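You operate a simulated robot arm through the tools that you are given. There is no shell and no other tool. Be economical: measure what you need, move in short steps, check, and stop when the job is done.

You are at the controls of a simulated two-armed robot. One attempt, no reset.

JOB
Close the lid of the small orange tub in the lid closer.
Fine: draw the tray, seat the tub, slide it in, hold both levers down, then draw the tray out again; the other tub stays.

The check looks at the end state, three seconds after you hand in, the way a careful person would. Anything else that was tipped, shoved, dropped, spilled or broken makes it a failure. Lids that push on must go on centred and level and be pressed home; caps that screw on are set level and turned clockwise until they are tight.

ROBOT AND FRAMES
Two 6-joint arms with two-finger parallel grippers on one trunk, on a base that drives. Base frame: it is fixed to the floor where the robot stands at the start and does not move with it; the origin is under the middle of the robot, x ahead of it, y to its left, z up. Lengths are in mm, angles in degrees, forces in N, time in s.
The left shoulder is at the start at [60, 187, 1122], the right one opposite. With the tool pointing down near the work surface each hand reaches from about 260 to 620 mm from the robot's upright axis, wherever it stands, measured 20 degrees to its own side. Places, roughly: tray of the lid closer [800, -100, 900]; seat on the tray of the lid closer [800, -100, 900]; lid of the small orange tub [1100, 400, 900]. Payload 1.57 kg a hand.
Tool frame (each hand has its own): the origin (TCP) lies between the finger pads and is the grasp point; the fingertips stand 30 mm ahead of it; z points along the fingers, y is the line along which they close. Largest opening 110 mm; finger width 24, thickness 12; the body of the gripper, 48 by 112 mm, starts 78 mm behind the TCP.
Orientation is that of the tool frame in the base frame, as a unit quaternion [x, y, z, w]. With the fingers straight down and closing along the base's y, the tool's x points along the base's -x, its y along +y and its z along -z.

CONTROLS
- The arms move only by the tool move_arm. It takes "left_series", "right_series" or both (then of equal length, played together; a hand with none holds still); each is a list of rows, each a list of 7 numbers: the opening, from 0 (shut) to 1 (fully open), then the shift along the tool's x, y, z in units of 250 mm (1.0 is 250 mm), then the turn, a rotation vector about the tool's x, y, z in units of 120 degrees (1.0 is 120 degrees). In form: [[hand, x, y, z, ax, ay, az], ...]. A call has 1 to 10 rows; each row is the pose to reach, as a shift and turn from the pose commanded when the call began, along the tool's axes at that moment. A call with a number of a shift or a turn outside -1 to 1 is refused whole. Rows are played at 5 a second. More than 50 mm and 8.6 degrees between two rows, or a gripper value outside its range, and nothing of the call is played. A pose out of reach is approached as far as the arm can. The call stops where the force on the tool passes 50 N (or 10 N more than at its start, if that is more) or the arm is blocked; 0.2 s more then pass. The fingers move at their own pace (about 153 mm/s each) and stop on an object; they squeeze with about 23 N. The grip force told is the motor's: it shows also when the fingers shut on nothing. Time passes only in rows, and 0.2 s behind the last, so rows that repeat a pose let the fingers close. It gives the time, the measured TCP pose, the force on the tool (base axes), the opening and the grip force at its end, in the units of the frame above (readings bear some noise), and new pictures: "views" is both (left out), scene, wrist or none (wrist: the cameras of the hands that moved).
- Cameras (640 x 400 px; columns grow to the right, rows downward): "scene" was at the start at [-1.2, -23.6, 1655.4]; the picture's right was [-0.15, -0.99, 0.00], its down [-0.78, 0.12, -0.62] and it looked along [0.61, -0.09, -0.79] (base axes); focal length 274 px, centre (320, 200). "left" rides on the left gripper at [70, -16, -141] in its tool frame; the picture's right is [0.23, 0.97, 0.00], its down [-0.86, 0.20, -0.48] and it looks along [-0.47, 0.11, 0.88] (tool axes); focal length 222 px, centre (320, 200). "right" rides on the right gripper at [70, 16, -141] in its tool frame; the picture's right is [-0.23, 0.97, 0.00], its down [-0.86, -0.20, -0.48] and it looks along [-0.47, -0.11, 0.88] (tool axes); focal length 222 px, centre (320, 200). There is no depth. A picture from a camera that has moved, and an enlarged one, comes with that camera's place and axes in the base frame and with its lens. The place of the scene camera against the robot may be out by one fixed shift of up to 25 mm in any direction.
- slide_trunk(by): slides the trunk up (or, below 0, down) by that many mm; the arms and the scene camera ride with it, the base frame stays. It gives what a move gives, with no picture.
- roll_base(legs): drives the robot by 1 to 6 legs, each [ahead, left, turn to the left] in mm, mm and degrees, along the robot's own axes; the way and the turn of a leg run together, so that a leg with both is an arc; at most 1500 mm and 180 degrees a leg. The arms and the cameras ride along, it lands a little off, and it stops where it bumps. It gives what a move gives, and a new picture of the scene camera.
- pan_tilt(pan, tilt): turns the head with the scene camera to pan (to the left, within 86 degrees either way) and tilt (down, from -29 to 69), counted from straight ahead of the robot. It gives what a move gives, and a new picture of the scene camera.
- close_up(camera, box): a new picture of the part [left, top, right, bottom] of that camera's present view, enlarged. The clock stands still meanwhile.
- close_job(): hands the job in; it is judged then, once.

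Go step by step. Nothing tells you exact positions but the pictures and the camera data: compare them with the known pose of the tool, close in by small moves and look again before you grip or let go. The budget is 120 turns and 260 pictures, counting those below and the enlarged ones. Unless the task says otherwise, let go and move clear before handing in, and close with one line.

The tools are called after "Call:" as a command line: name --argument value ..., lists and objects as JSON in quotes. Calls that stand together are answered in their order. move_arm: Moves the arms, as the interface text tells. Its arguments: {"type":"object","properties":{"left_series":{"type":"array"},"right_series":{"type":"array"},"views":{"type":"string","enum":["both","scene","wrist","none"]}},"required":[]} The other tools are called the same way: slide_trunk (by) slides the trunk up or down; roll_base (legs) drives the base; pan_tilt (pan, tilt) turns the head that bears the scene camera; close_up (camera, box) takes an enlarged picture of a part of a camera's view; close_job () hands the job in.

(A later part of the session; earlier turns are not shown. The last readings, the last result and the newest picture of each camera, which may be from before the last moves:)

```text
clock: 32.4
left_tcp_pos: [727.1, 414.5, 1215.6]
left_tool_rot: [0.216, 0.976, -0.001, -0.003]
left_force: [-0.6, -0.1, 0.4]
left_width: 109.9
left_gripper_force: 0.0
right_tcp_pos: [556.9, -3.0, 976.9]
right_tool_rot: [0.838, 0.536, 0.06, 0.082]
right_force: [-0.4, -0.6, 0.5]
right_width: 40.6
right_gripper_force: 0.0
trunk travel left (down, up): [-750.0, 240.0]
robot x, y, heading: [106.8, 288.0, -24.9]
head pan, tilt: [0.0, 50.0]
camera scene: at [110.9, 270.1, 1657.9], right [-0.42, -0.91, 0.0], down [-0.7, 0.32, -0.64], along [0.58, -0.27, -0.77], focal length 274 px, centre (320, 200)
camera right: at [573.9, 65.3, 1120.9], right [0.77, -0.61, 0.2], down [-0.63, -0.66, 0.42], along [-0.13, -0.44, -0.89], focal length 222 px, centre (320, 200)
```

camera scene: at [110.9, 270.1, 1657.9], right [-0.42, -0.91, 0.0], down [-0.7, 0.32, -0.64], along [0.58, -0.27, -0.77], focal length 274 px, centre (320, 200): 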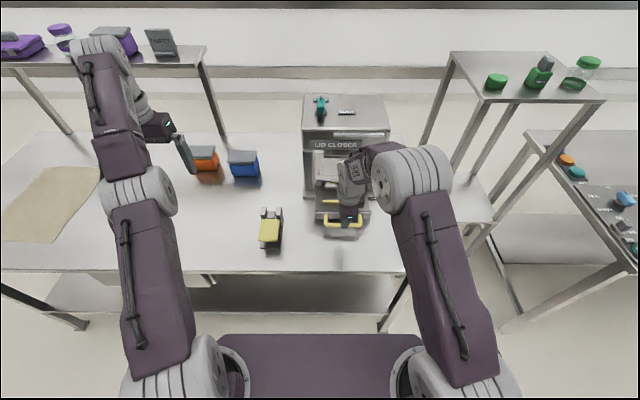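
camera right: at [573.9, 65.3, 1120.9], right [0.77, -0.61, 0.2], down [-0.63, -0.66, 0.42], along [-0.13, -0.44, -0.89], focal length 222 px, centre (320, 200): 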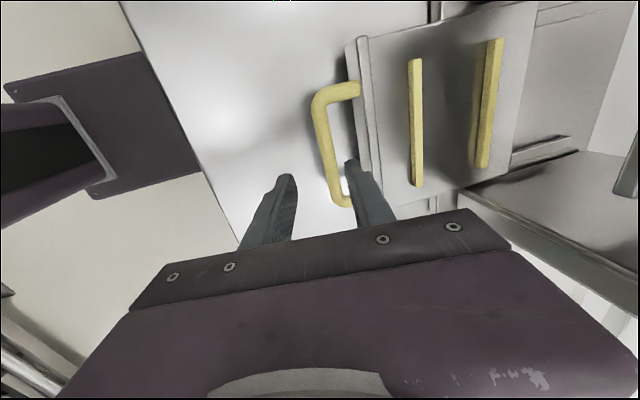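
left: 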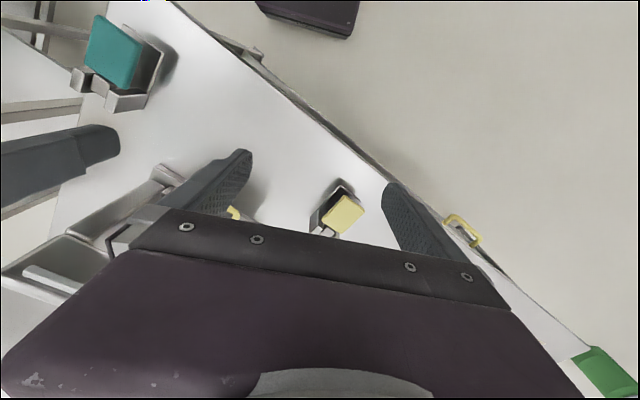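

Bar is about 8 mm further ahead than the axis; I correct and descend deeper.

Call:
move_arm --right_series '[[0.37, 0, 0.032, 0.1, 0, 0, 0], [0.37, 0, 0.032, 0.2, 0, 0, 0], [0.37, 0, 0.032, 0.29, 0, 0, 0], [0.37, 0, 0.032, 0.36, 0, 0, 0]]' --views "wrist"

Call:
close_up --camera "right" --box '[260, 70, 420, 230]'

```text
clock: 33.4
left_tcp_pos: [725.5, 414.4, 1214.4]
left_tool_rot: [0.216, 0.976, -0.001, -0.003]
left_force: [0.4, 0.3, 0.8]
left_width: 109.9
left_gripper_force: 0.1
right_tcp_pos: [578.9, -12.7, 891.2]
right_tool_rot: [0.838, 0.536, 0.061, 0.082]
right_force: [0.3, 0.3, -0.2]
right_width: 40.7
right_gripper_force: 0.0
trunk travel left (down, up): [-750.0, 240.0]
robot x, y, heading: [107.6, 288.0, -25.0]
head pan, tilt: [0.0, 50.0]
camera right: at [595.8, 55.3, 1034.9], right [0.77, -0.61, 0.19], down [-0.63, -0.66, 0.42], along [-0.12, -0.44, -0.89], focal length 222 px, centre (320, 200)
```

right: 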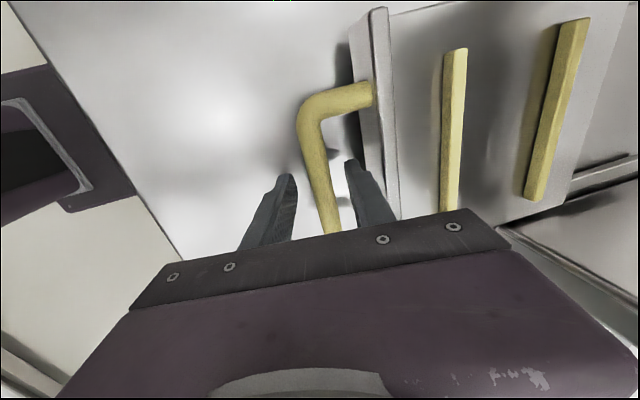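

```text
2.50 times, centred on (340, 150) of right
camera zoom: at [595.8, 55.3, 1034.9], right [0.77, -0.61, 0.19], down [-0.63, -0.66, 0.42], along [-0.12, -0.44, -0.89], focal length 555 px, centre (270, 325)
```

zoom: 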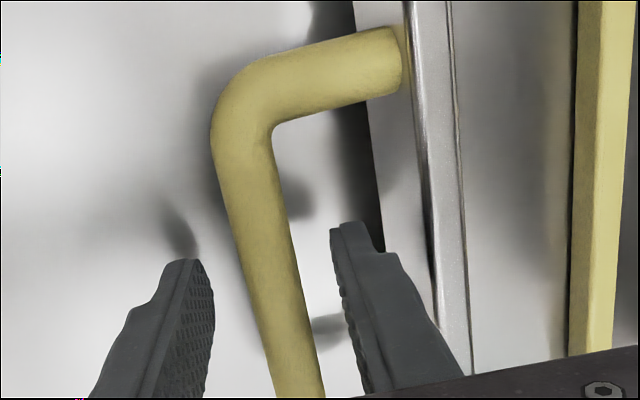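

Close and pull gently, watching the force for the end stop.

Call:
move_arm --right_series '[[0, 0, 0, 0, 0, 0, 0], [0, 0, 0, 0, 0, 0, 0], [0, 0, -0.04, -0.009, 0, 0, 0], [0, 0, -0.08, -0.017, 0, 0, 0], [0, 0, -0.12, -0.025, 0, 0, 0], [0, 0, -0.16, -0.034, 0, 0, 0]]' --views "wrist"

```text
clock: 34.8
left_tcp_pos: [724.8, 413.7, 1215.4]
left_tool_rot: [0.215, 0.977, -0.001, -0.003]
left_force: [0.8, 0.0, -0.7]
left_width: 109.9
left_gripper_force: 0.0
right_tcp_pos: [540.7, 5.0, 892.7]
right_tool_rot: [0.838, 0.536, 0.06, 0.082]
right_force: [-0.1, 0.2, 2.5]
right_width: 15.9
right_gripper_force: 31.9
trunk travel left (down, up): [-750.0, 240.0]
robot x, y, heading: [109.1, 289.5, -24.9]
head pan, tilt: [0.0, 50.0]
camera right: at [557.9, 73.3, 1035.4], right [0.77, -0.61, 0.19], down [-0.63, -0.66, 0.42], along [-0.12, -0.44, -0.89], focal length 222 px, centre (320, 200)
```

right: 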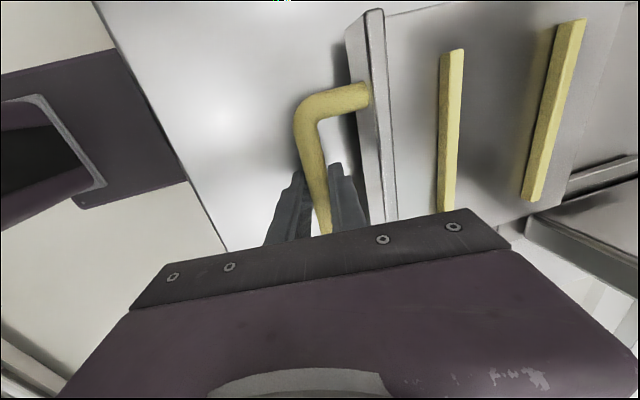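

It moved 40 mm freely; pull on.

Call:
move_arm --right_series '[[0, 0, -0.05, -0.011, 0, 0, 0], [0, 0, -0.1, -0.021, 0, 0, 0], [0, 0, -0.15, -0.032, 0, 0, 0], [0, 0, -0.2, -0.042, 0, 0, 0], [0, 0, -0.25, -0.053, 0, 0, 0]]' --views "both"

```text
clock: 36.0
left_tcp_pos: [725.8, 414.3, 1215.0]
left_tool_rot: [0.216, 0.976, -0.002, -0.003]
left_force: [-0.3, -0.2, -0.7]
left_width: 110.0
left_gripper_force: 0.1
right_tcp_pos: [484.0, 32.6, 893.2]
right_tool_rot: [0.838, 0.536, 0.06, 0.081]
right_force: [1.7, 2.0, -6.2]
right_width: 15.6
right_gripper_force: 31.4
trunk travel left (down, up): [-750.0, 240.0]
robot x, y, heading: [112.7, 283.5, -24.8]
head pan, tilt: [0.0, 50.0]
camera scene: at [110.3, 269.6, 1657.8], right [-0.42, -0.91, 0.0], down [-0.69, 0.32, -0.64], along [0.58, -0.27, -0.77], focal length 274 px, centre (320, 200)
camera right: at [501.0, 100.5, 1035.4], right [0.77, -0.61, 0.19], down [-0.62, -0.66, 0.42], along [-0.13, -0.44, -0.89], focal length 222 px, centre (320, 200)
```

scene: 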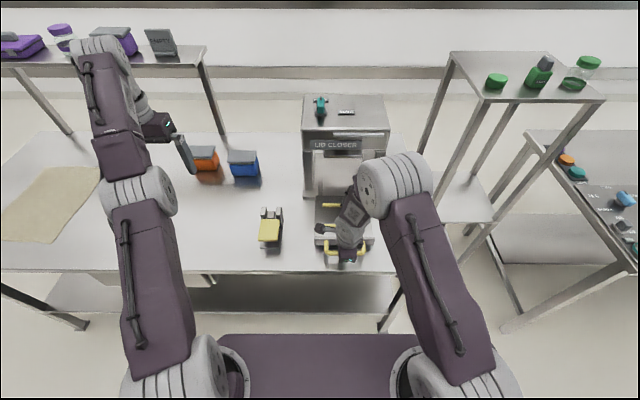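
right: 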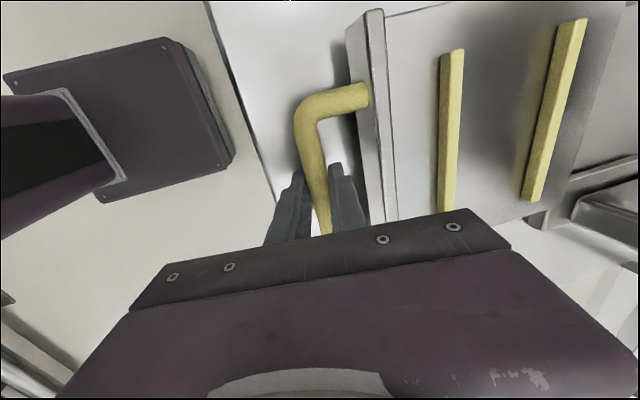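

Tray is now about 237 mm out; I feel once more for the end stop with a short pull.

Call:
move_arm --right_series '[[0, 0, -0.03, -0.006, 0, 0, 0], [0, 0, -0.06, -0.012, 0, 0, 0], [0, 0, -0.09, -0.019, 0, 0, 0]]' --views "none"

```text
clock: 36.8
left_tcp_pos: [729.4, 411.8, 1213.5]
left_tool_rot: [0.216, 0.976, 0.0, -0.004]
left_force: [-0.3, -0.3, 0.5]
left_width: 109.8
left_gripper_force: 0.0
right_tcp_pos: [469.8, 39.0, 892.5]
right_tool_rot: [0.838, 0.536, 0.061, 0.082]
right_force: [24.4, -12.3, -3.5]
right_width: 15.6
right_gripper_force: 31.4
trunk travel left (down, up): [-750.0, 240.0]
robot x, y, heading: [109.8, 286.9, -24.8]
head pan, tilt: [0.0, 50.0]
```

End stop felt (about 250 mm of travel). I ease off, release and lift the right hand clear.

Call:
move_arm --right_series '[[0, 0, 0.03, 0.006, 0, 0, 0], [0.37, 0, 0.03, 0.006, 0, 0, 0], [0.37, 0, 0.03, 0.006, 0, 0, 0], [0.37, 0, 0.02, -0.19, 0, 0, 0], [0.37, 0, 0.0, -0.38, 0, 0, 0], [0.37, 0, 0.0, -0.57, 0, 0, 0], [0.37, -0.15, 0, -0.65, 0, 0, 0], [0.37, -0.3, 0, -0.7, 0, 0, 0], [0.37, -0.45, 0, -0.7, 0, 0, 0], [0.37, -0.6, 0, -0.7, 0, 0, 0]]' --views "both"

Call:
close_up --camera "scene" --box '[250, 90, 440, 270]'

```text
clock: 39.0
left_tcp_pos: [724.6, 412.7, 1215.8]
left_tool_rot: [0.215, 0.977, -0.001, -0.001]
left_force: [0.8, 0.0, -0.8]
left_width: 109.8
left_gripper_force: 0.1
right_tcp_pos: [364.0, -82.9, 1062.5]
right_tool_rot: [0.838, 0.537, 0.061, 0.082]
right_force: [0.4, -0.1, 0.2]
right_width: 40.8
right_gripper_force: 0.0
trunk travel left (down, up): [-750.0, 240.0]
robot x, y, heading: [108.3, 284.8, -24.8]
head pan, tilt: [0.0, 50.0]
camera scene: at [108.9, 267.4, 1657.9], right [-0.42, -0.91, 0.0], down [-0.69, 0.32, -0.64], along [0.58, -0.27, -0.77], focal length 274 px, centre (320, 200)
camera right: at [381.0, -15.5, 1205.3], right [0.77, -0.61, 0.19], down [-0.63, -0.66, 0.42], along [-0.12, -0.44, -0.89], focal length 222 px, centre (320, 200)
```

scene: 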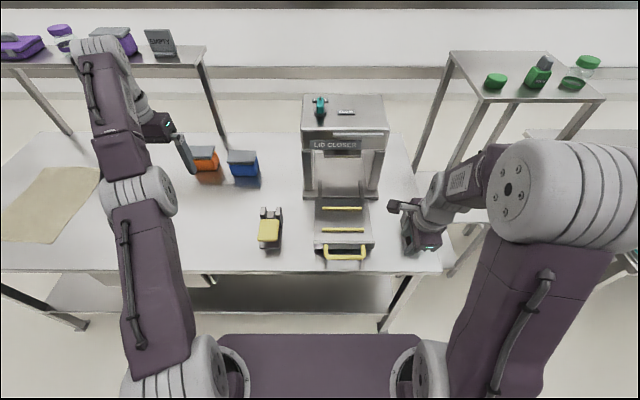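
right: 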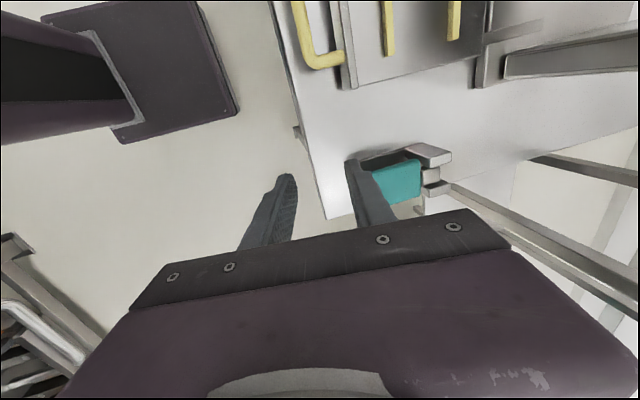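

```text
2.22 times, centred on (345, 180) of scene
camera zoom: at [108.9, 267.4, 1657.9], right [-0.42, -0.91, 0.0], down [-0.69, 0.32, -0.64], along [0.58, -0.27, -0.77], focal length 609 px, centre (264, 244)
```

zoom: 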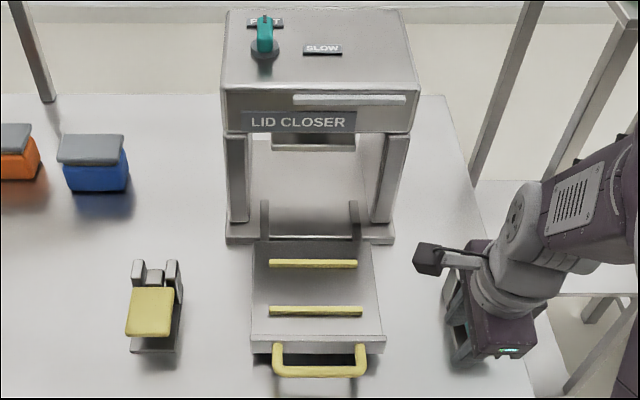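

The tray is fully out, its seat between two rails 80 mm apart. Now I fetch the tub: drive left along the table, then turn so my left shoulder faces it.

Call:
roll_base --legs '[[0, 746, 0], [0, 0, -90]]'

Call:
pan_tilt --pan 75 --tilt 55

```text
clock: 47.0
left_tcp_pos: [557.1, 370.2, 1216.3]
left_tool_rot: [0.843, 0.537, 0.001, -0.002]
left_force: [-1.1, 0.2, 0.2]
left_width: 109.9
left_gripper_force: 0.0
right_tcp_pos: [61.8, 730.6, 1062.4]
right_tool_rot: [0.972, -0.213, -0.016, 0.101]
right_force: [-0.3, 1.0, 0.4]
right_width: 40.8
right_gripper_force: 0.0
trunk travel left (down, up): [-750.0, 240.0]
robot x, y, heading: [432.3, 987.3, -115.0]
head pan, tilt: [0.0, 50.0]
camera scene: at [408.6, 957.1, 1657.9], right [-0.91, 0.42, 0.0], down [0.32, 0.69, -0.64], along [-0.27, -0.58, -0.77], focal length 274 px, centre (320, 200)
```

scene: 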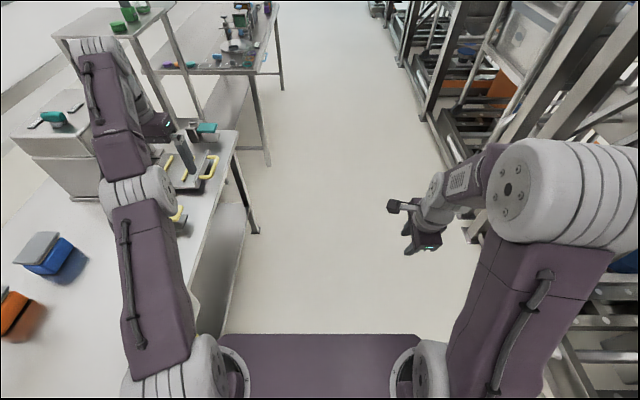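

```text
clock: 48.4
left_tcp_pos: [556.2, 369.5, 1216.0]
left_tool_rot: [0.843, 0.537, 0.001, -0.002]
left_force: [0.5, -0.3, -0.1]
left_width: 109.7
left_gripper_force: 0.1
right_tcp_pos: [60.9, 729.4, 1063.1]
right_tool_rot: [0.971, -0.214, -0.016, 0.1]
right_force: [-0.1, 0.6, 0.5]
right_width: 41.0
right_gripper_force: 0.1
trunk travel left (down, up): [-750.0, 240.0]
robot x, y, heading: [431.0, 986.1, -115.0]
head pan, tilt: [75.0, 55.0]
camera scene: at [496.2, 980.5, 1651.4], right [-0.64, -0.77, 0.0], down [-0.63, 0.53, -0.57], along [0.44, -0.37, -0.82], focal length 274 px, centre (320, 200)
```

scene: 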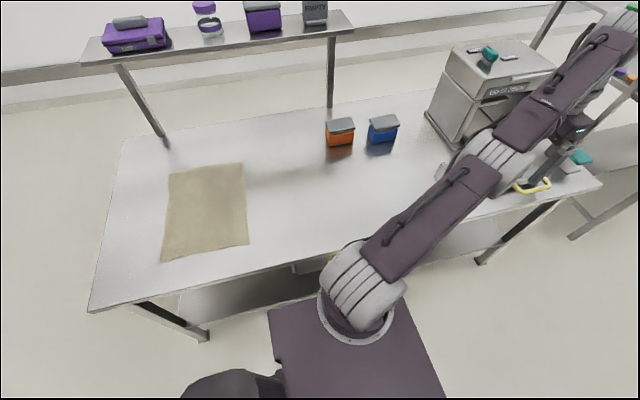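

Now I shift toward the table so the shoulder comes within reach.

Call:
roll_base --legs '[[0, 212, 0]]'

```text
clock: 50.1
left_tcp_pos: [747.6, 279.7, 1215.4]
left_tool_rot: [0.844, 0.537, 0.001, -0.002]
left_force: [0.2, 0.0, 0.1]
left_width: 109.8
left_gripper_force: 0.1
right_tcp_pos: [250.1, 642.4, 1061.1]
right_tool_rot: [0.972, -0.214, -0.015, 0.101]
right_force: [-0.6, 0.0, -1.2]
right_width: 40.4
right_gripper_force: 0.1
trunk travel left (down, up): [-750.0, 240.0]
robot x, y, heading: [620.1, 895.4, -115.1]
head pan, tilt: [75.0, 55.0]
camera scene: at [686.2, 891.8, 1651.4], right [-0.64, -0.77, 0.0], down [-0.63, 0.53, -0.57], along [0.44, -0.37, -0.82], focal length 274 px, centre (320, 200)
```

scene: 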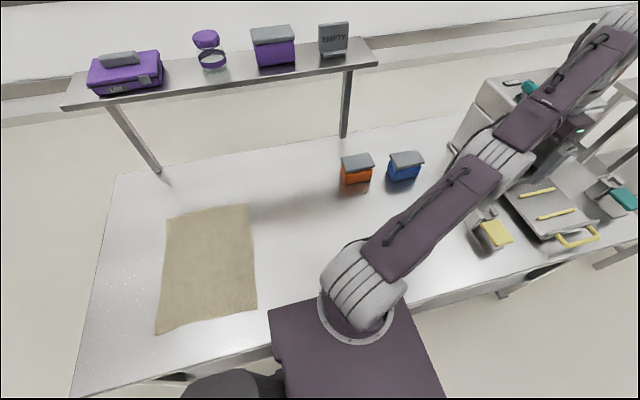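

Swing the left hand out to the tub's left end while tilting it 45°.

Call:
move_arm --left_series '[[1, 0.1, 0.07, 0.02, 0, -0.0375, 0], [1, 0.2, 0.14, 0.04, 0, -0.075, 0], [1, 0.3, 0.21, 0.06, 0, -0.1125, 0], [1, 0.4, 0.28, 0.08, 0, -0.15, 0], [1, 0.5, 0.35, 0.1, 0, -0.1875, 0], [1, 0.6, 0.42, 0.12, 0, -0.225, 0], [1, 0.7, 0.49, 0.14, 0, -0.2625, 0], [1, 0.8, 0.56, 0.16, 0, -0.3, 0], [1, 0.9, 0.63, 0.18, 0, -0.3375, 0], [1, 1.0, 0.7, 0.2, 0, -0.375, 0]]' --views "both"

```text
clock: 52.3
left_tcp_pos: [1142.4, 457.7, 1274.6]
left_tool_rot: [0.789, 0.486, -0.335, 0.17]
left_force: [0.4, 1.1, -0.6]
left_width: 110.0
left_gripper_force: 0.1
left hand out of reach, approached as far as the arm can: row 1, 2, 3, 4, 5, 6, 7, 8, 9, 10
right_tcp_pos: [254.5, 641.6, 1063.2]
right_tool_rot: [0.971, -0.215, -0.016, 0.102]
right_force: [-0.5, -0.1, 0.5]
right_width: 41.0
right_gripper_force: 0.0
trunk travel left (down, up): [-750.0, 240.0]
robot x, y, heading: [624.0, 897.6, -115.0]
head pan, tilt: [75.0, 55.0]
camera scene: at [690.7, 892.8, 1651.3], right [-0.64, -0.77, 0.0], down [-0.63, 0.53, -0.57], along [0.44, -0.37, -0.82], focal length 274 px, centre (320, 200)
camera left: at [1199.3, 596.1, 1330.3], right [0.93, -0.31, -0.21], down [0.09, -0.37, 0.93], along [-0.37, -0.88, -0.31], focal length 222 px, centre (320, 200)
```

scene: 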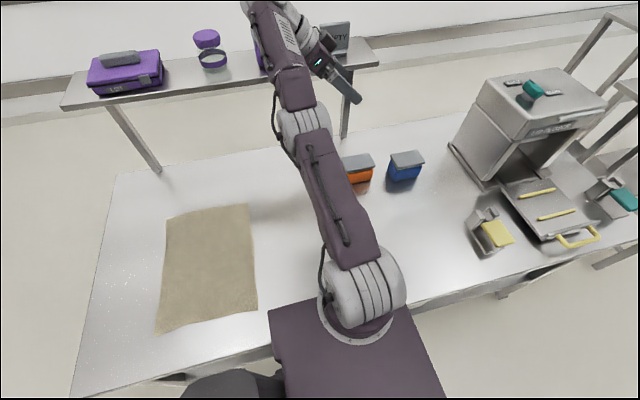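
left: 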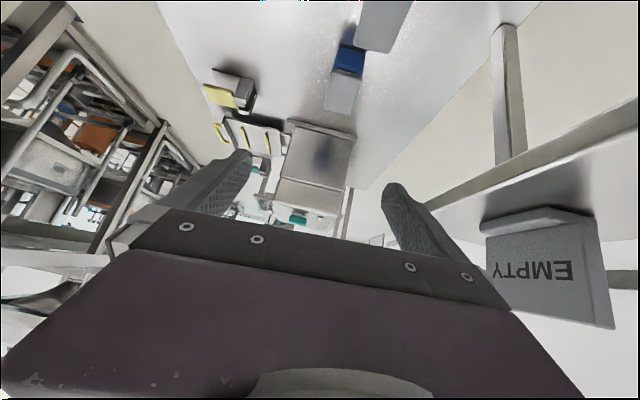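

The commanded pose had run ahead of the reachable one, so the hand is stretched high over the tub. I draw it back inward to re-sync.

Call:
move_arm --left_series '[[1, 0, -0.15, 0, 0, 0, 0], [1, 0, -0.3, 0, 0, 0, 0], [1, 0, -0.45, 0, 0, 0, 0], [1, 0, -0.6, 0, 0, 0, 0], [1, 0, -0.75, 0, 0, 0, 0]]' --views "none"

```text
clock: 53.5
left_tcp_pos: [1090.5, 417.4, 1331.5]
left_tool_rot: [0.79, 0.486, -0.334, 0.17]
left_force: [0.0, 0.7, -0.4]
left_width: 109.9
left_gripper_force: 0.1
left hand out of reach, approached as far as the arm can: row 1, 2, 3, 4, 5
right_tcp_pos: [251.8, 641.1, 1063.1]
right_tool_rot: [0.971, -0.214, -0.016, 0.102]
right_force: [0.5, 0.6, 0.4]
right_width: 41.1
right_gripper_force: 0.0
trunk travel left (down, up): [-750.0, 240.0]
robot x, y, heading: [629.1, 896.3, -115.1]
head pan, tilt: [75.0, 55.0]
```

The arm is stuck straight at its limit (elbow singular). I command it outward and downward so that the elbow bends the right way again.

Call:
move_arm --left_series '[[1, 0.03, 0.15, 0.03, 0, 0, 0], [1, 0.06, 0.3, 0.06, 0, 0, 0], [1, 0.09, 0.45, 0.09, 0, 0, 0], [1, 0.12, 0.6, 0.12, 0, 0, 0], [1, 0.15, 0.75, 0.15, 0, 0, 0], [1, 0.17, 0.9, 0.17, 0, 0, 0], [1, 0.17, 1.0, 0.17, 0, 0, 0]]' --views "scene"

```text
clock: 55.1
left_tcp_pos: [1126.2, 390.6, 1251.1]
left_tool_rot: [0.79, 0.486, -0.334, 0.168]
left_force: [-0.4, 0.0, -0.5]
left_width: 110.3
left_gripper_force: 0.1
left hand out of reach, approached as far as the arm can: row 1, 2, 3, 4, 5, 6, 7
right_tcp_pos: [252.5, 640.4, 1061.9]
right_tool_rot: [0.972, -0.214, -0.016, 0.101]
right_force: [0.8, -0.4, 0.3]
right_width: 40.9
right_gripper_force: 0.1
trunk travel left (down, up): [-750.0, 240.0]
robot x, y, heading: [625.0, 894.7, -114.8]
head pan, tilt: [75.0, 55.0]
camera scene: at [689.1, 890.6, 1651.3], right [-0.64, -0.77, 0.0], down [-0.63, 0.53, -0.57], along [0.44, -0.37, -0.82], focal length 274 px, centre (320, 200)
```

scene: 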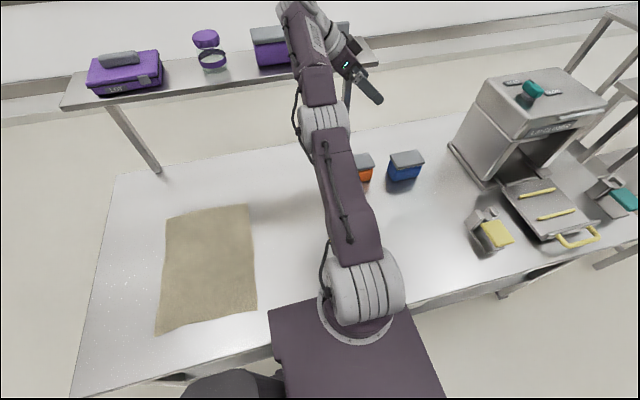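

The hand seems to converge slowly; I hold the same command to see if it settles.

Call:
move_arm --left_series '[[1, 0, 0, 0, 0, 0, 0], [1, 0, 0, 0, 0, 0, 0], [1, 0, 0, 0, 0, 0, 0], [1, 0, 0, 0, 0, 0, 0], [1, 0, 0, 0, 0, 0, 0], [1, 0, 0, 0, 0, 0, 0], [1, 0, 0, 0, 0, 0, 0], [1, 0, 0, 0, 0, 0, 0]]' --views "none"

```text
clock: 56.9
left_tcp_pos: [1123.5, 391.8, 1253.6]
left_tool_rot: [0.79, 0.486, -0.334, 0.169]
left_force: [0.7, -0.8, -1.5]
left_width: 110.1
left_gripper_force: 0.0
right_tcp_pos: [252.2, 641.4, 1061.5]
right_tool_rot: [0.971, -0.215, -0.016, 0.1]
right_force: [-0.2, -0.5, -0.3]
right_width: 40.7
right_gripper_force: 0.1
trunk travel left (down, up): [-750.0, 240.0]
robot x, y, heading: [620.1, 899.7, -115.2]
head pan, tilt: [75.0, 55.0]
```

Holding re-syncs the command. Now straight down in small steps, to bend the elbow.

Call:
move_arm --left_series '[[1, 0.05, 0, 0.05, 0, 0, 0], [1, 0.1, 0, 0.1, 0, 0, 0], [1, 0.15, 0, 0.15, 0, 0, 0], [1, 0.2, 0, 0.2, 0, 0, 0], [1, 0.25, 0, 0.25, 0, 0, 0], [1, 0.3, 0, 0.3, 0, 0, 0], [1, 0.35, 0, 0.35, 0, 0, 0], [1, 0.4, 0, 0.4, 0, 0, 0]]' --views "none"

```text
clock: 58.7
left_tcp_pos: [1157.3, 382.3, 1130.4]
left_tool_rot: [0.79, 0.486, -0.334, 0.168]
left_force: [-0.6, -0.3, 0.3]
left_width: 110.0
left_gripper_force: 0.2
left hand out of reach, approached as far as the arm can: row 1, 2, 3, 4, 5, 6, 7, 8
right_tcp_pos: [252.9, 641.1, 1063.3]
right_tool_rot: [0.971, -0.215, -0.016, 0.101]
right_force: [0.8, -0.4, 0.6]
right_width: 41.0
right_gripper_force: 0.0
trunk travel left (down, up): [-750.0, 240.0]
robot x, y, heading: [620.8, 898.2, -115.2]
head pan, tilt: [75.0, 55.0]
```

The elbow looks hyper-extended; I move over the free part of the table and try to drive it outward, then down, then inward.

Call:
move_arm --left_series '[[1, 0.09, 0.15, -0.09, 0, 0, 0], [1, 0.18, 0.3, -0.18, 0, 0, 0], [1, 0.27, 0.4, -0.27, 0, 0, 0], [1, 0.36, 0.5, -0.36, 0, 0, 0], [1, 0.45, 0.6, -0.45, 0, 0, 0], [1, 0.5, 0.7, -0.5, 0, 0, 0]]' --views "none"

Call:
move_arm --left_series '[[1, 0.13, 0.02, 0.13, 0, 0, 0], [1, 0.25, 0.02, 0.25, 0, 0, 0], [1, 0.25, -0.18, 0.25, 0, 0, 0], [1, 0.25, -0.36, 0.25, 0, 0, 0], [1, 0.25, -0.54, 0.25, 0, 0, 0], [1, 0.25, -0.7, 0.25, 0, 0, 0]]' --views "scene"

```text
clock: 60.1
left_tcp_pos: [1197.3, 471.1, 1108.7]
left_tool_rot: [0.79, 0.486, -0.333, 0.171]
left_force: [-0.1, -0.1, 1.0]
left_width: 110.2
left_gripper_force: 0.1
left hand out of reach, approached as far as the arm can: row 1, 2, 3, 4, 5, 6
right_tcp_pos: [252.9, 642.6, 1062.3]
right_tool_rot: [0.971, -0.215, -0.016, 0.102]
right_force: [0.0, 0.9, 0.6]
right_width: 40.6
right_gripper_force: 0.2
trunk travel left (down, up): [-750.0, 240.0]
robot x, y, heading: [624.8, 896.3, -115.2]
head pan, tilt: [75.0, 55.0]
```

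```text
clock: 61.5
left_tcp_pos: [1043.0, 563.2, 1030.6]
left_tool_rot: [0.791, 0.486, -0.332, 0.171]
left_force: [-0.5, 0.3, 0.6]
left_width: 110.0
left_gripper_force: 0.1
right_tcp_pos: [251.5, 641.8, 1061.0]
right_tool_rot: [0.971, -0.215, -0.015, 0.101]
right_force: [-0.8, -0.2, -0.3]
right_width: 40.7
right_gripper_force: 0.1
trunk travel left (down, up): [-750.0, 240.0]
robot x, y, heading: [620.5, 894.8, -114.8]
head pan, tilt: [75.0, 55.0]
camera scene: at [685.7, 892.3, 1651.5], right [-0.64, -0.77, 0.0], down [-0.63, 0.53, -0.57], along [0.44, -0.37, -0.82], focal length 274 px, centre (320, 200)
```

scene: 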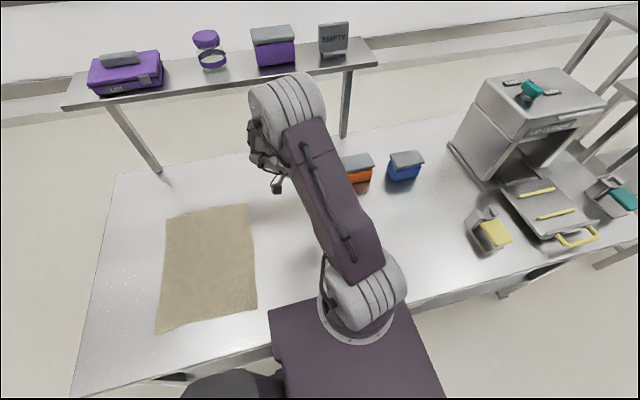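

The elbow bends properly again. I lower the trunk 60 mm for a level reach, straighten the tool, and approach the tub's left end for a look.

Call:
slide_trunk --by -60

Call:
move_arm --left_series '[[1, 0.0, 0.15, 0.0, -0.0368, 0, 0], [1, 0.02, 0.3, 0.02, -0.0368, 0, 0], [1, 0.04, 0.45, 0.04, -0.0368, 0, 0], [1, 0.06, 0.58, 0.06, -0.0368, 0, 0], [1, 0.07, 0.69, 0.07, -0.0368, 0, 0]]' --views "both"

```text
clock: 62.5
left_tcp_pos: [1044.4, 562.4, 968.6]
left_tool_rot: [0.79, 0.486, -0.333, 0.169]
left_force: [-0.1, 0.3, -1.2]
left_width: 109.9
left_gripper_force: 0.0
right_tcp_pos: [251.6, 641.0, 1002.2]
right_tool_rot: [0.971, -0.215, -0.017, 0.1]
right_force: [-0.9, -0.4, 0.4]
right_width: 40.8
right_gripper_force: 0.1
trunk travel left (down, up): [-690.0, 300.0]
robot x, y, heading: [624.5, 897.5, -115.4]
head pan, tilt: [75.0, 55.0]
```

```text
clock: 63.7
left_tcp_pos: [1195.2, 483.3, 931.8]
left_tool_rot: [0.783, 0.499, -0.315, 0.198]
left_force: [0.1, -0.3, 1.2]
left_width: 110.1
left_gripper_force: 0.1
right_tcp_pos: [252.7, 641.2, 1002.5]
right_tool_rot: [0.971, -0.215, -0.016, 0.101]
right_force: [-0.3, -0.2, -0.4]
right_width: 40.8
right_gripper_force: 0.1
trunk travel left (down, up): [-690.0, 300.0]
robot x, y, heading: [621.3, 892.8, -115.2]
head pan, tilt: [75.0, 55.0]
camera scene: at [689.4, 890.4, 1591.3], right [-0.64, -0.77, 0.0], down [-0.63, 0.53, -0.57], along [0.44, -0.37, -0.82], focal length 274 px, centre (320, 200)
camera left: at [1243.6, 624.2, 986.8], right [0.95, -0.26, -0.16], down [0.06, -0.35, 0.94], along [-0.3, -0.9, -0.31], focal length 222 px, centre (320, 200)
```

scene: 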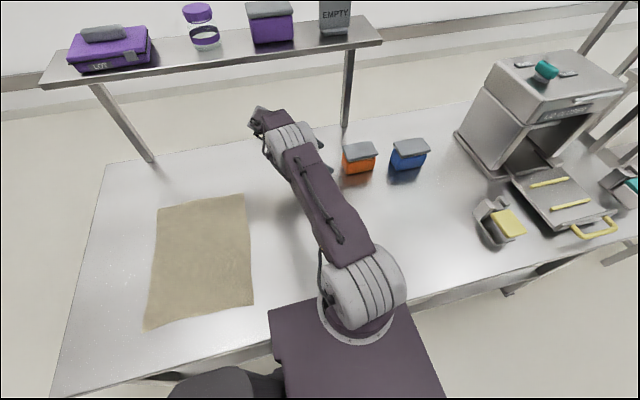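
left: 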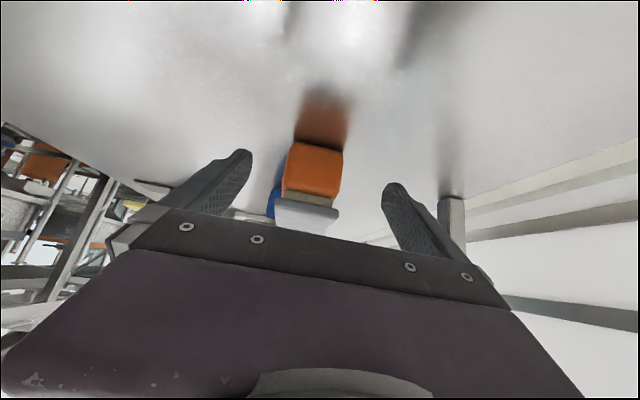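

The tub end sits right between the fingers. I zoom to check its angle and height.

Call:
close_up --camera "left" --box '[240, 110, 400, 250]'

```text
2.86 times, centred on (320, 180) of left
camera zoom: at [1243.6, 624.2, 986.8], right [0.95, -0.26, -0.16], down [0.06, -0.35, 0.94], along [-0.3, -0.9, -0.31], focal length 635 px, centre (320, 257)
```

zoom: 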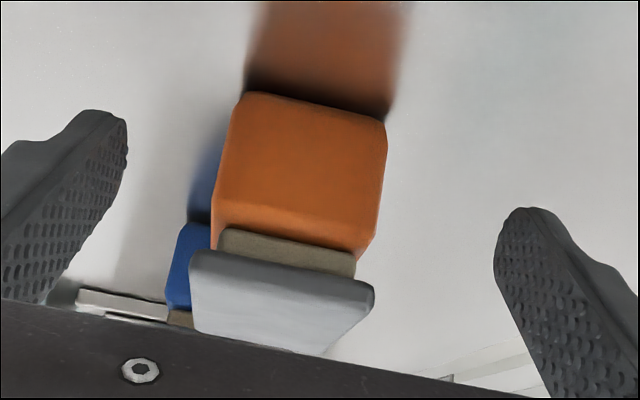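

Tub height about 68 mm with the lid resting at 920; its axis matches the hand within a few degrees. I flatten the tilt to 30° and descend to grip height, still clear of the tub.

Call:
move_arm --left_series '[[1, 0.0, -0.01, 0.0, 0, -0.06, 0], [1, 0.0, -0.01, 0.0, 0, -0.125, 0], [1, 0.08, -0.01, 0.08, 0, -0.125, 0], [1, 0.155, -0.01, 0.162, 0, -0.125, 0]]' --views "wrist"

Call:
close_up --camera "left" --box '[220, 90, 420, 240]'

```text
clock: 64.7
left_tcp_pos: [1186.9, 485.1, 878.8]
left_tool_rot: [0.734, 0.468, -0.415, 0.263]
left_force: [1.1, -0.4, 0.0]
left_width: 109.9
left_gripper_force: 0.1
left hand out of reach, approached as far as the arm can: row 4
right_tcp_pos: [252.3, 640.4, 1002.6]
right_tool_rot: [0.971, -0.215, -0.016, 0.101]
right_force: [0.0, -0.9, -0.5]
right_width: 40.8
right_gripper_force: 0.0
trunk travel left (down, up): [-690.0, 300.0]
robot x, y, heading: [622.9, 894.4, -115.0]
head pan, tilt: [75.0, 55.0]
camera left: at [1238.8, 634.8, 893.1], right [0.93, -0.31, -0.2], down [0.17, -0.12, 0.98], along [-0.32, -0.94, -0.06], focal length 222 px, centre (320, 200)
```

left: 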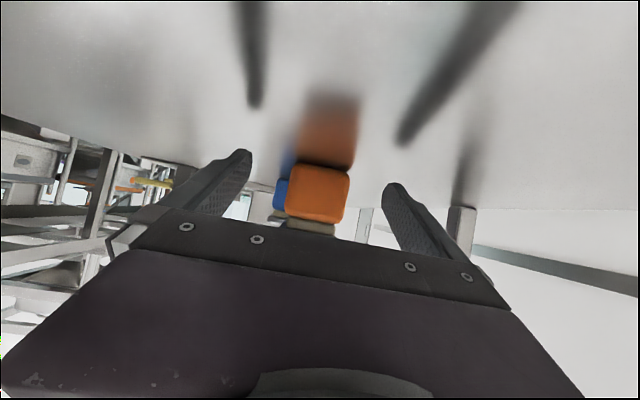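

```text
2.67 times, centred on (320, 165) of left
camera zoom: at [1238.8, 634.8, 893.1], right [0.93, -0.31, -0.2], down [0.17, -0.12, 0.98], along [-0.32, -0.94, -0.06], focal length 592 px, centre (320, 293)
```

zoom: 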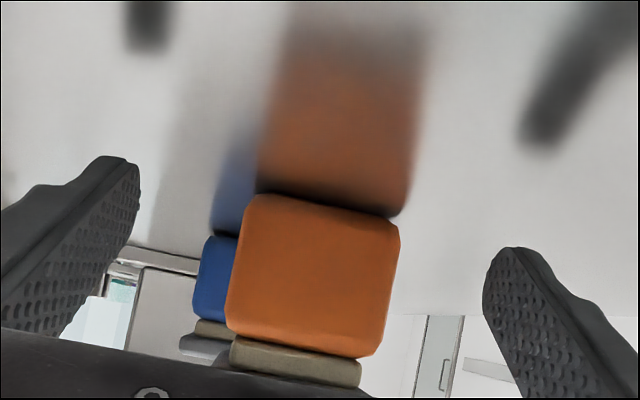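

The hand is near its reach limit here, so I bring the base 45 mm closer and ease the arm back by the same amount.

Call:
move_arm --left_series '[[1, 0, -0.1, 0, 0, 0, 0], [1, 0, -0.18, 0, 0, 0, 0]]' --views "none"

Call:
roll_base --legs '[[0, 45, 0]]'

```text
clock: 65.3
left_tcp_pos: [1185.5, 495.2, 869.1]
left_tool_rot: [0.735, 0.467, -0.415, 0.262]
left_force: [-0.7, -0.1, -0.2]
left_width: 109.8
left_gripper_force: 0.1
left hand out of reach, approached as far as the arm can: row 1, 2
right_tcp_pos: [252.9, 641.2, 1002.1]
right_tool_rot: [0.972, -0.214, -0.016, 0.101]
right_force: [0.0, -0.1, 0.2]
right_width: 40.7
right_gripper_force: 0.0
trunk travel left (down, up): [-690.0, 300.0]
robot x, y, heading: [622.1, 891.3, -114.9]
head pan, tilt: [75.0, 55.0]
```

```text
clock: 66.2
left_tcp_pos: [1224.5, 474.8, 870.1]
left_tool_rot: [0.735, 0.468, -0.415, 0.262]
left_force: [0.3, 0.3, 0.5]
left_width: 109.9
left_gripper_force: 0.1
right_tcp_pos: [291.3, 622.3, 1002.1]
right_tool_rot: [0.971, -0.215, -0.016, 0.101]
right_force: [-0.3, 0.2, -0.2]
right_width: 40.6
right_gripper_force: 0.0
trunk travel left (down, up): [-690.0, 300.0]
robot x, y, heading: [664.0, 877.6, -115.1]
head pan, tilt: [75.0, 55.0]
camera scene: at [728.2, 871.4, 1591.3], right [-0.64, -0.76, 0.0], down [-0.63, 0.53, -0.57], along [0.44, -0.37, -0.82], focal length 274 px, centre (320, 200)
```

scene: 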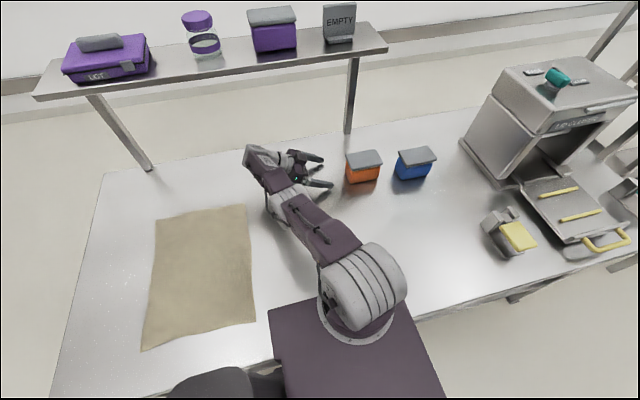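

Locked straight again. I raise the hand outward, then dip and pull inward to bend the elbow, as before.

Call:
move_arm --left_series '[[1, -0.13, 0.1, -0.08, 0, 0, 0], [1, -0.26, 0.2, -0.16, 0, 0, 0], [1, -0.39, 0.3, -0.24, 0, 0, 0], [1, -0.52, 0.4, -0.32, 0, 0, 0], [1, -0.65, 0.5, -0.39, 0, 0, 0], [1, -0.75, 0.6, -0.45, 0, 0, 0]]' --views "none"

Call:
move_arm --left_series '[[1, 0.15, 0.02, 0.09, 0, 0, 0], [1, 0.3, 0.02, 0.18, 0, 0, 0], [1, 0.3, -0.18, 0.18, 0, 0, 0], [1, 0.3, -0.36, 0.18, 0, 0, 0], [1, 0.3, -0.54, 0.18, 0, 0, 0], [1, 0.3, -0.7, 0.18, 0, 0, 0]]' --views "none"

```text
clock: 67.6
left_tcp_pos: [1247.2, 447.1, 1062.5]
left_tool_rot: [0.735, 0.468, -0.414, 0.262]
left_force: [1.5, -0.4, -0.1]
left_width: 109.9
left_gripper_force: 0.0
left hand out of reach, approached as far as the arm can: row 1, 2, 3, 4, 5, 6
right_tcp_pos: [292.7, 622.8, 1002.0]
right_tool_rot: [0.971, -0.215, -0.016, 0.1]
right_force: [-0.2, 0.0, -0.5]
right_width: 40.5
right_gripper_force: 0.0
trunk travel left (down, up): [-690.0, 300.0]
robot x, y, heading: [659.0, 878.3, -115.2]
head pan, tilt: [75.0, 55.0]
```

```text
clock: 69.0
left_tcp_pos: [1244.5, 465.2, 965.0]
left_tool_rot: [0.735, 0.468, -0.416, 0.262]
left_force: [-0.1, 0.6, -0.8]
left_width: 109.7
left_gripper_force: 0.1
left hand out of reach, approached as far as the arm can: row 1, 2, 3, 4, 5, 6
right_tcp_pos: [293.4, 622.4, 1003.3]
right_tool_rot: [0.971, -0.214, -0.016, 0.101]
right_force: [0.5, -0.4, 0.0]
right_width: 40.8
right_gripper_force: 0.1
trunk travel left (down, up): [-690.0, 300.0]
robot x, y, heading: [663.2, 878.6, -115.1]
head pan, tilt: [75.0, 55.0]
```

Not yet; repeat with a pure outward push first and then down/inward.

Call:
move_arm --left_series '[[1, 0.03, 0.15, -0.06, 0, 0, 0], [1, 0.06, 0.3, -0.12, 0, 0, 0], [1, 0.09, 0.45, -0.18, 0, 0, 0], [1, 0.12, 0.6, -0.24, 0, 0, 0], [1, 0.15, 0.75, -0.3, 0, 0, 0], [1, 0.2, 0.9, -0.34, 0, 0, 0]]' --views "none"

Call:
move_arm --left_series '[[1, 0.12, 0.0, 0.07, 0, 0, 0], [1, 0.2, -0.1, 0.12, 0, 0, 0], [1, 0.2, -0.28, 0.12, 0, 0, 0], [1, 0.2, -0.46, 0.12, 0, 0, 0], [1, 0.2, -0.64, 0.12, 0, 0, 0], [1, 0.2, -0.82, 0.12, 0, 0, 0]]' --views "none"

```text
clock: 70.4
left_tcp_pos: [1251.3, 481.0, 973.2]
left_tool_rot: [0.736, 0.468, -0.414, 0.262]
left_force: [-0.4, 0.3, 0.7]
left_width: 109.8
left_gripper_force: 0.2
left hand out of reach, approached as far as the arm can: row 1, 2, 3, 4, 5, 6
right_tcp_pos: [291.9, 620.9, 1002.9]
right_tool_rot: [0.971, -0.215, -0.016, 0.1]
right_force: [-0.7, 0.2, -0.5]
right_width: 40.8
right_gripper_force: 0.0
trunk travel left (down, up): [-690.0, 300.0]
robot x, y, heading: [663.1, 874.9, -115.3]
head pan, tilt: [75.0, 55.0]
```

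```text
clock: 71.8
left_tcp_pos: [1239.8, 516.6, 905.3]
left_tool_rot: [0.735, 0.467, -0.415, 0.261]
left_force: [0.1, -0.5, 0.3]
left_width: 109.9
left_gripper_force: 0.0
left hand out of reach, approached as far as the arm can: row 1, 2, 3, 4, 5, 6
right_tcp_pos: [292.5, 623.6, 1002.5]
right_tool_rot: [0.971, -0.215, -0.016, 0.101]
right_force: [0.3, 0.3, -0.1]
right_width: 41.0
right_gripper_force: 0.0
trunk travel left (down, up): [-690.0, 300.0]
robot x, y, heading: [665.9, 879.4, -115.1]
head pan, tilt: [75.0, 55.0]
```

I see the pattern: the first step must stay just inside the reach sphere. I raise the hand above shoulder level, pushing outward, then come down and in.

Call:
move_arm --left_series '[[1, -0.13, 0.05, -0.08, 0, 0, 0], [1, -0.26, 0.1, -0.16, 0, 0, 0], [1, -0.39, 0.2, -0.24, 0, 0, 0], [1, -0.52, 0.35, -0.32, 0, 0, 0], [1, -0.63, 0.5, -0.39, 0, 0, 0], [1, -0.65, 0.65, -0.39, 0, 0, 0], [1, -0.65, 0.8, -0.39, 0, 0, 0]]' --views "none"

Call:
move_arm --left_series '[[1, 0.1, -0.02, 0.06, 0, 0, 0], [1, 0.2, -0.08, 0.12, 0, 0, 0], [1, 0.26, -0.2, 0.16, 0, 0, 0], [1, 0.3, -0.36, 0.18, 0, 0, 0], [1, 0.3, -0.54, 0.18, 0, 0, 0], [1, 0.3, -0.7, 0.18, 0, 0, 0]]' --views "none"

```text
refused: row 4 steps farther than a row can; nothing moved
```

```text
clock: 72.4
left_tcp_pos: [1226.0, 524.7, 866.2]
left_tool_rot: [0.733, 0.463, -0.419, 0.27]
left_force: [-4.4, 8.8, 14.2]
left_width: 109.9
left_gripper_force: 0.0
left hand out of reach, approached as far as the arm can: row 3
right_tcp_pos: [291.2, 623.4, 1002.5]
right_tool_rot: [0.971, -0.214, -0.015, 0.1]
right_force: [0.2, -0.5, 0.1]
right_width: 40.5
right_gripper_force: 0.0
trunk travel left (down, up): [-690.0, 300.0]
robot x, y, heading: [660.4, 875.8, -115.0]
head pan, tilt: [75.0, 55.0]
stopped in row 3 (left hand): the force on the tool passed its limit (the readings are from after the stop); the commanded pose is now the measured one
```

It touched the table lightly and stopped; the command is re-synced. I raise the hand gently and inward.

Call:
move_arm --left_series '[[1, -0.04, -0.05, -0.025, 0, 0, 0], [1, -0.1, -0.15, -0.06, 0, 0, 0], [1, -0.16, -0.3, -0.1, 0, 0, 0], [1, -0.24, -0.45, -0.15, 0, 0, 0]]' --views "scene"

```text
clock: 73.4
left_tcp_pos: [1234.7, 542.0, 879.1]
left_tool_rot: [0.732, 0.464, -0.418, 0.27]
left_force: [-0.2, 0.1, 0.3]
left_width: 109.9
left_gripper_force: 0.1
left hand out of reach, approached as far as the arm can: row 1, 2, 3, 4
right_tcp_pos: [293.1, 622.3, 1001.4]
right_tool_rot: [0.971, -0.215, -0.016, 0.101]
right_force: [0.9, 1.1, 0.1]
right_width: 40.6
right_gripper_force: 0.0
trunk travel left (down, up): [-690.0, 300.0]
robot x, y, heading: [665.1, 876.5, -115.3]
head pan, tilt: [75.0, 55.0]
camera scene: at [728.7, 872.1, 1591.3], right [-0.64, -0.77, 0.0], down [-0.63, 0.53, -0.57], along [0.44, -0.37, -0.82], focal length 274 px, centre (320, 200)
```

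scene: 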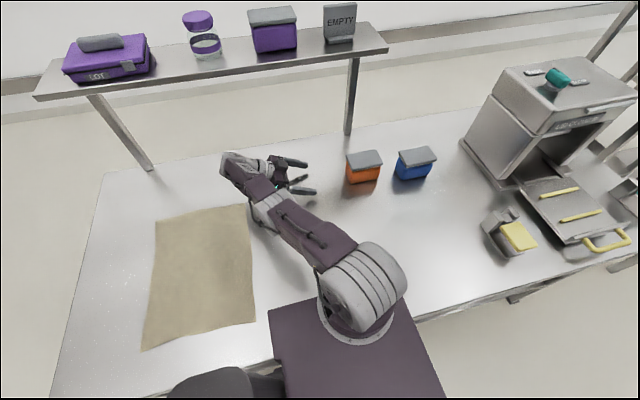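

Raise to above shoulder level with outward push.

Call:
move_arm --left_series '[[1, -0.13, 0.1, -0.08, 0, 0, 0], [1, -0.26, 0.2, -0.16, 0, 0, 0], [1, -0.39, 0.3, -0.24, 0, 0, 0], [1, -0.52, 0.4, -0.32, 0, 0, 0], [1, -0.65, 0.5, -0.4, 0, 0, 0], [1, -0.78, 0.6, -0.48, 0, 0, 0], [1, -0.78, 0.75, -0.48, 0, 0, 0]]' --views "none"

```text
clock: 75.0
left_tcp_pos: [1255.9, 494.0, 1089.1]
left_tool_rot: [0.732, 0.465, -0.418, 0.27]
left_force: [-0.7, 0.0, 0.5]
left_width: 110.1
left_gripper_force: 0.0
left hand out of reach, approached as far as the arm can: row 1, 2, 3, 4, 5, 6, 7
right_tcp_pos: [293.6, 623.2, 1003.0]
right_tool_rot: [0.971, -0.215, -0.015, 0.101]
right_force: [0.2, -0.4, 0.1]
right_width: 40.7
right_gripper_force: 0.1
trunk travel left (down, up): [-690.0, 300.0]
robot x, y, heading: [665.2, 876.8, -115.1]
head pan, tilt: [75.0, 55.0]
```

Call:
move_arm --left_series '[[1, 0.13, 0.0, 0.08, 0, 0, 0], [1, 0.2, -0.06, 0.12, 0, 0, 0], [1, 0.26, -0.2, 0.16, 0, 0, 0], [1, 0.26, -0.38, 0.16, 0, 0, 0], [1, 0.26, -0.56, 0.16, 0, 0, 0], [1, 0.26, -0.7, 0.16, 0, 0, 0]]' --views "none"

```text
clock: 76.4
left_tcp_pos: [1255.3, 509.9, 1018.0]
left_tool_rot: [0.733, 0.464, -0.419, 0.27]
left_force: [-0.3, -0.1, 0.5]
left_width: 110.1
left_gripper_force: 0.2
left hand out of reach, approached as far as the arm can: row 2, 3, 4, 5, 6
right_tcp_pos: [294.2, 622.2, 1002.7]
right_tool_rot: [0.971, -0.215, -0.016, 0.101]
right_force: [0.0, 0.6, -0.1]
right_width: 40.6
right_gripper_force: 0.1
trunk travel left (down, up): [-690.0, 300.0]
robot x, y, heading: [663.6, 876.6, -114.9]
head pan, tilt: [75.0, 55.0]
```

Call:
move_arm --left_series '[[1, -0.13, 0.1, -0.08, 0, 0, 0], [1, -0.26, 0.2, -0.16, 0, 0, 0], [1, -0.39, 0.3, -0.24, 0, 0, 0], [1, -0.43, 0.48, -0.26, 0, 0, 0], [1, -0.43, 0.66, -0.26, 0, 0, 0]]' --views "none"

Call:
move_arm --left_series '[[1, 0.15, 0.02, 0.09, 0, 0, 0], [1, 0.3, 0.02, 0.18, 0, 0, 0], [1, 0.3, -0.17, 0.18, 0, 0, 0], [1, 0.3, -0.36, 0.18, 0, 0, 0], [1, 0.3, -0.54, 0.18, 0, 0, 0], [1, 0.3, -0.7, 0.18, 0, 0, 0]]' --views "none"

```text
clock: 77.6
left_tcp_pos: [1249.5, 484.3, 1125.1]
left_tool_rot: [0.733, 0.465, -0.418, 0.269]
left_force: [-0.2, -0.1, 0.1]
left_width: 110.0
left_gripper_force: 0.0
left hand out of reach, approached as far as the arm can: row 1, 2, 3, 4, 5
right_tcp_pos: [294.5, 622.0, 1003.0]
right_tool_rot: [0.971, -0.214, -0.016, 0.101]
right_force: [-0.2, -0.5, -0.9]
right_width: 40.6
right_gripper_force: 0.0
trunk travel left (down, up): [-690.0, 300.0]
robot x, y, heading: [662.1, 876.5, -114.8]
head pan, tilt: [75.0, 55.0]
```

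```text
clock: 79.0
left_tcp_pos: [1255.4, 495.7, 1036.3]
left_tool_rot: [0.732, 0.464, -0.419, 0.27]
left_force: [-0.9, 0.0, 0.6]
left_width: 110.2
left_gripper_force: 0.0
left hand out of reach, approached as far as the arm can: row 3, 4, 5, 6
right_tcp_pos: [292.0, 622.0, 1002.4]
right_tool_rot: [0.971, -0.215, -0.016, 0.101]
right_force: [-0.2, 0.6, -0.9]
right_width: 40.5
right_gripper_force: 0.0
trunk travel left (down, up): [-690.0, 300.0]
robot x, y, heading: [665.0, 871.7, -115.2]
head pan, tilt: [75.0, 55.0]
```

Near the straight arm, big inward steps fail; I try very small ones first.

Call:
move_arm --left_series '[[1, 0.0, -0.008, 0.0, 0, 0, 0], [1, 0, -0.02, 0, 0, 0, 0], [1, 0, -0.04, 0, 0, 0, 0], [1, 0, -0.07, 0, 0, 0, 0], [1, 0, -0.12, 0, 0, 0, 0], [1, 0, -0.18, 0, 0, 0, 0], [1, 0, -0.26, 0, 0, 0, 0], [1, 0, -0.36, 0, 0, 0, 0], [1, 0, -0.48, 0, 0, 0, 0]]' --views "none"

```text
clock: 81.0
left_tcp_pos: [1256.7, 505.0, 1030.3]
left_tool_rot: [0.733, 0.464, -0.419, 0.268]
left_force: [-0.5, 0.3, 0.2]
left_width: 109.9
left_gripper_force: 0.0
left hand out of reach, approached as far as the arm can: row 2, 3, 4, 5, 6, 7, 8, 9
right_tcp_pos: [293.4, 622.2, 1001.5]
right_tool_rot: [0.971, -0.216, -0.016, 0.101]
right_force: [-0.8, 0.0, 1.2]
right_width: 40.8
right_gripper_force: 0.1
trunk travel left (down, up): [-690.0, 300.0]
robot x, y, heading: [667.0, 874.4, -115.2]
head pan, tilt: [75.0, 55.0]
```

Call:
move_arm --left_series '[[1, -0.13, 0.1, -0.08, 0, 0, 0], [1, -0.26, 0.2, -0.16, 0, 0, 0], [1, -0.39, 0.3, -0.24, 0, 0, 0], [1, -0.52, 0.4, -0.32, 0, 0, 0], [1, -0.65, 0.5, -0.4, 0, 0, 0], [1, -0.7, 0.65, -0.43, 0, 0, 0], [1, -0.7, 0.8, -0.43, 0, 0, 0]]' --views "none"

Call:
move_arm --left_series '[[1, 0.15, 0.04, 0.09, 0, 0, 0], [1, 0.3, 0.05, 0.18, 0, 0, 0], [1, 0.45, 0.03, 0.27, 0, 0, 0], [1, 0.58, -0.03, 0.35, 0, 0, 0], [1, 0.68, -0.13, 0.41, 0, 0, 0], [1, 0.68, -0.3, 0.41, 0, 0, 0], [1, 0.68, -0.48, 0.41, 0, 0, 0]]' --views "none"

```text
clock: 82.0
left_tcp_pos: [1243.3, 486.0, 1136.3]
left_tool_rot: [0.728, 0.475, -0.423, 0.255]
left_force: [5.3, 1.6, -10.0]
left_width: 110.0
left_gripper_force: 0.1
left hand out of reach, approached as far as the arm can: row 1, 2, 3, 4, 5
right_tcp_pos: [294.4, 621.9, 1002.9]
right_tool_rot: [0.971, -0.215, -0.016, 0.1]
right_force: [-0.5, -0.5, 0.0]
right_width: 40.8
right_gripper_force: 0.1
trunk travel left (down, up): [-690.0, 300.0]
robot x, y, heading: [662.7, 876.7, -115.3]
head pan, tilt: [75.0, 55.0]
stopped in row 5 (left hand): the force on the tool passed its limit (the readings are from after the stop); the commanded pose is now the measured one
```

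```text
clock: 83.6
left_tcp_pos: [1243.8, 507.9, 936.3]
left_tool_rot: [0.73, 0.473, -0.422, 0.256]
left_force: [-0.3, -0.5, 0.1]
left_width: 110.0
left_gripper_force: 0.1
left hand out of reach, approached as far as the arm can: row 3, 4, 5, 6, 7
right_tcp_pos: [292.7, 621.3, 1002.8]
right_tool_rot: [0.971, -0.214, -0.016, 0.101]
right_force: [0.2, -0.2, -0.1]
right_width: 40.9
right_gripper_force: 0.0
trunk travel left (down, up): [-690.0, 300.0]
robot x, y, heading: [667.8, 879.5, -115.3]
head pan, tilt: [75.0, 55.0]
```

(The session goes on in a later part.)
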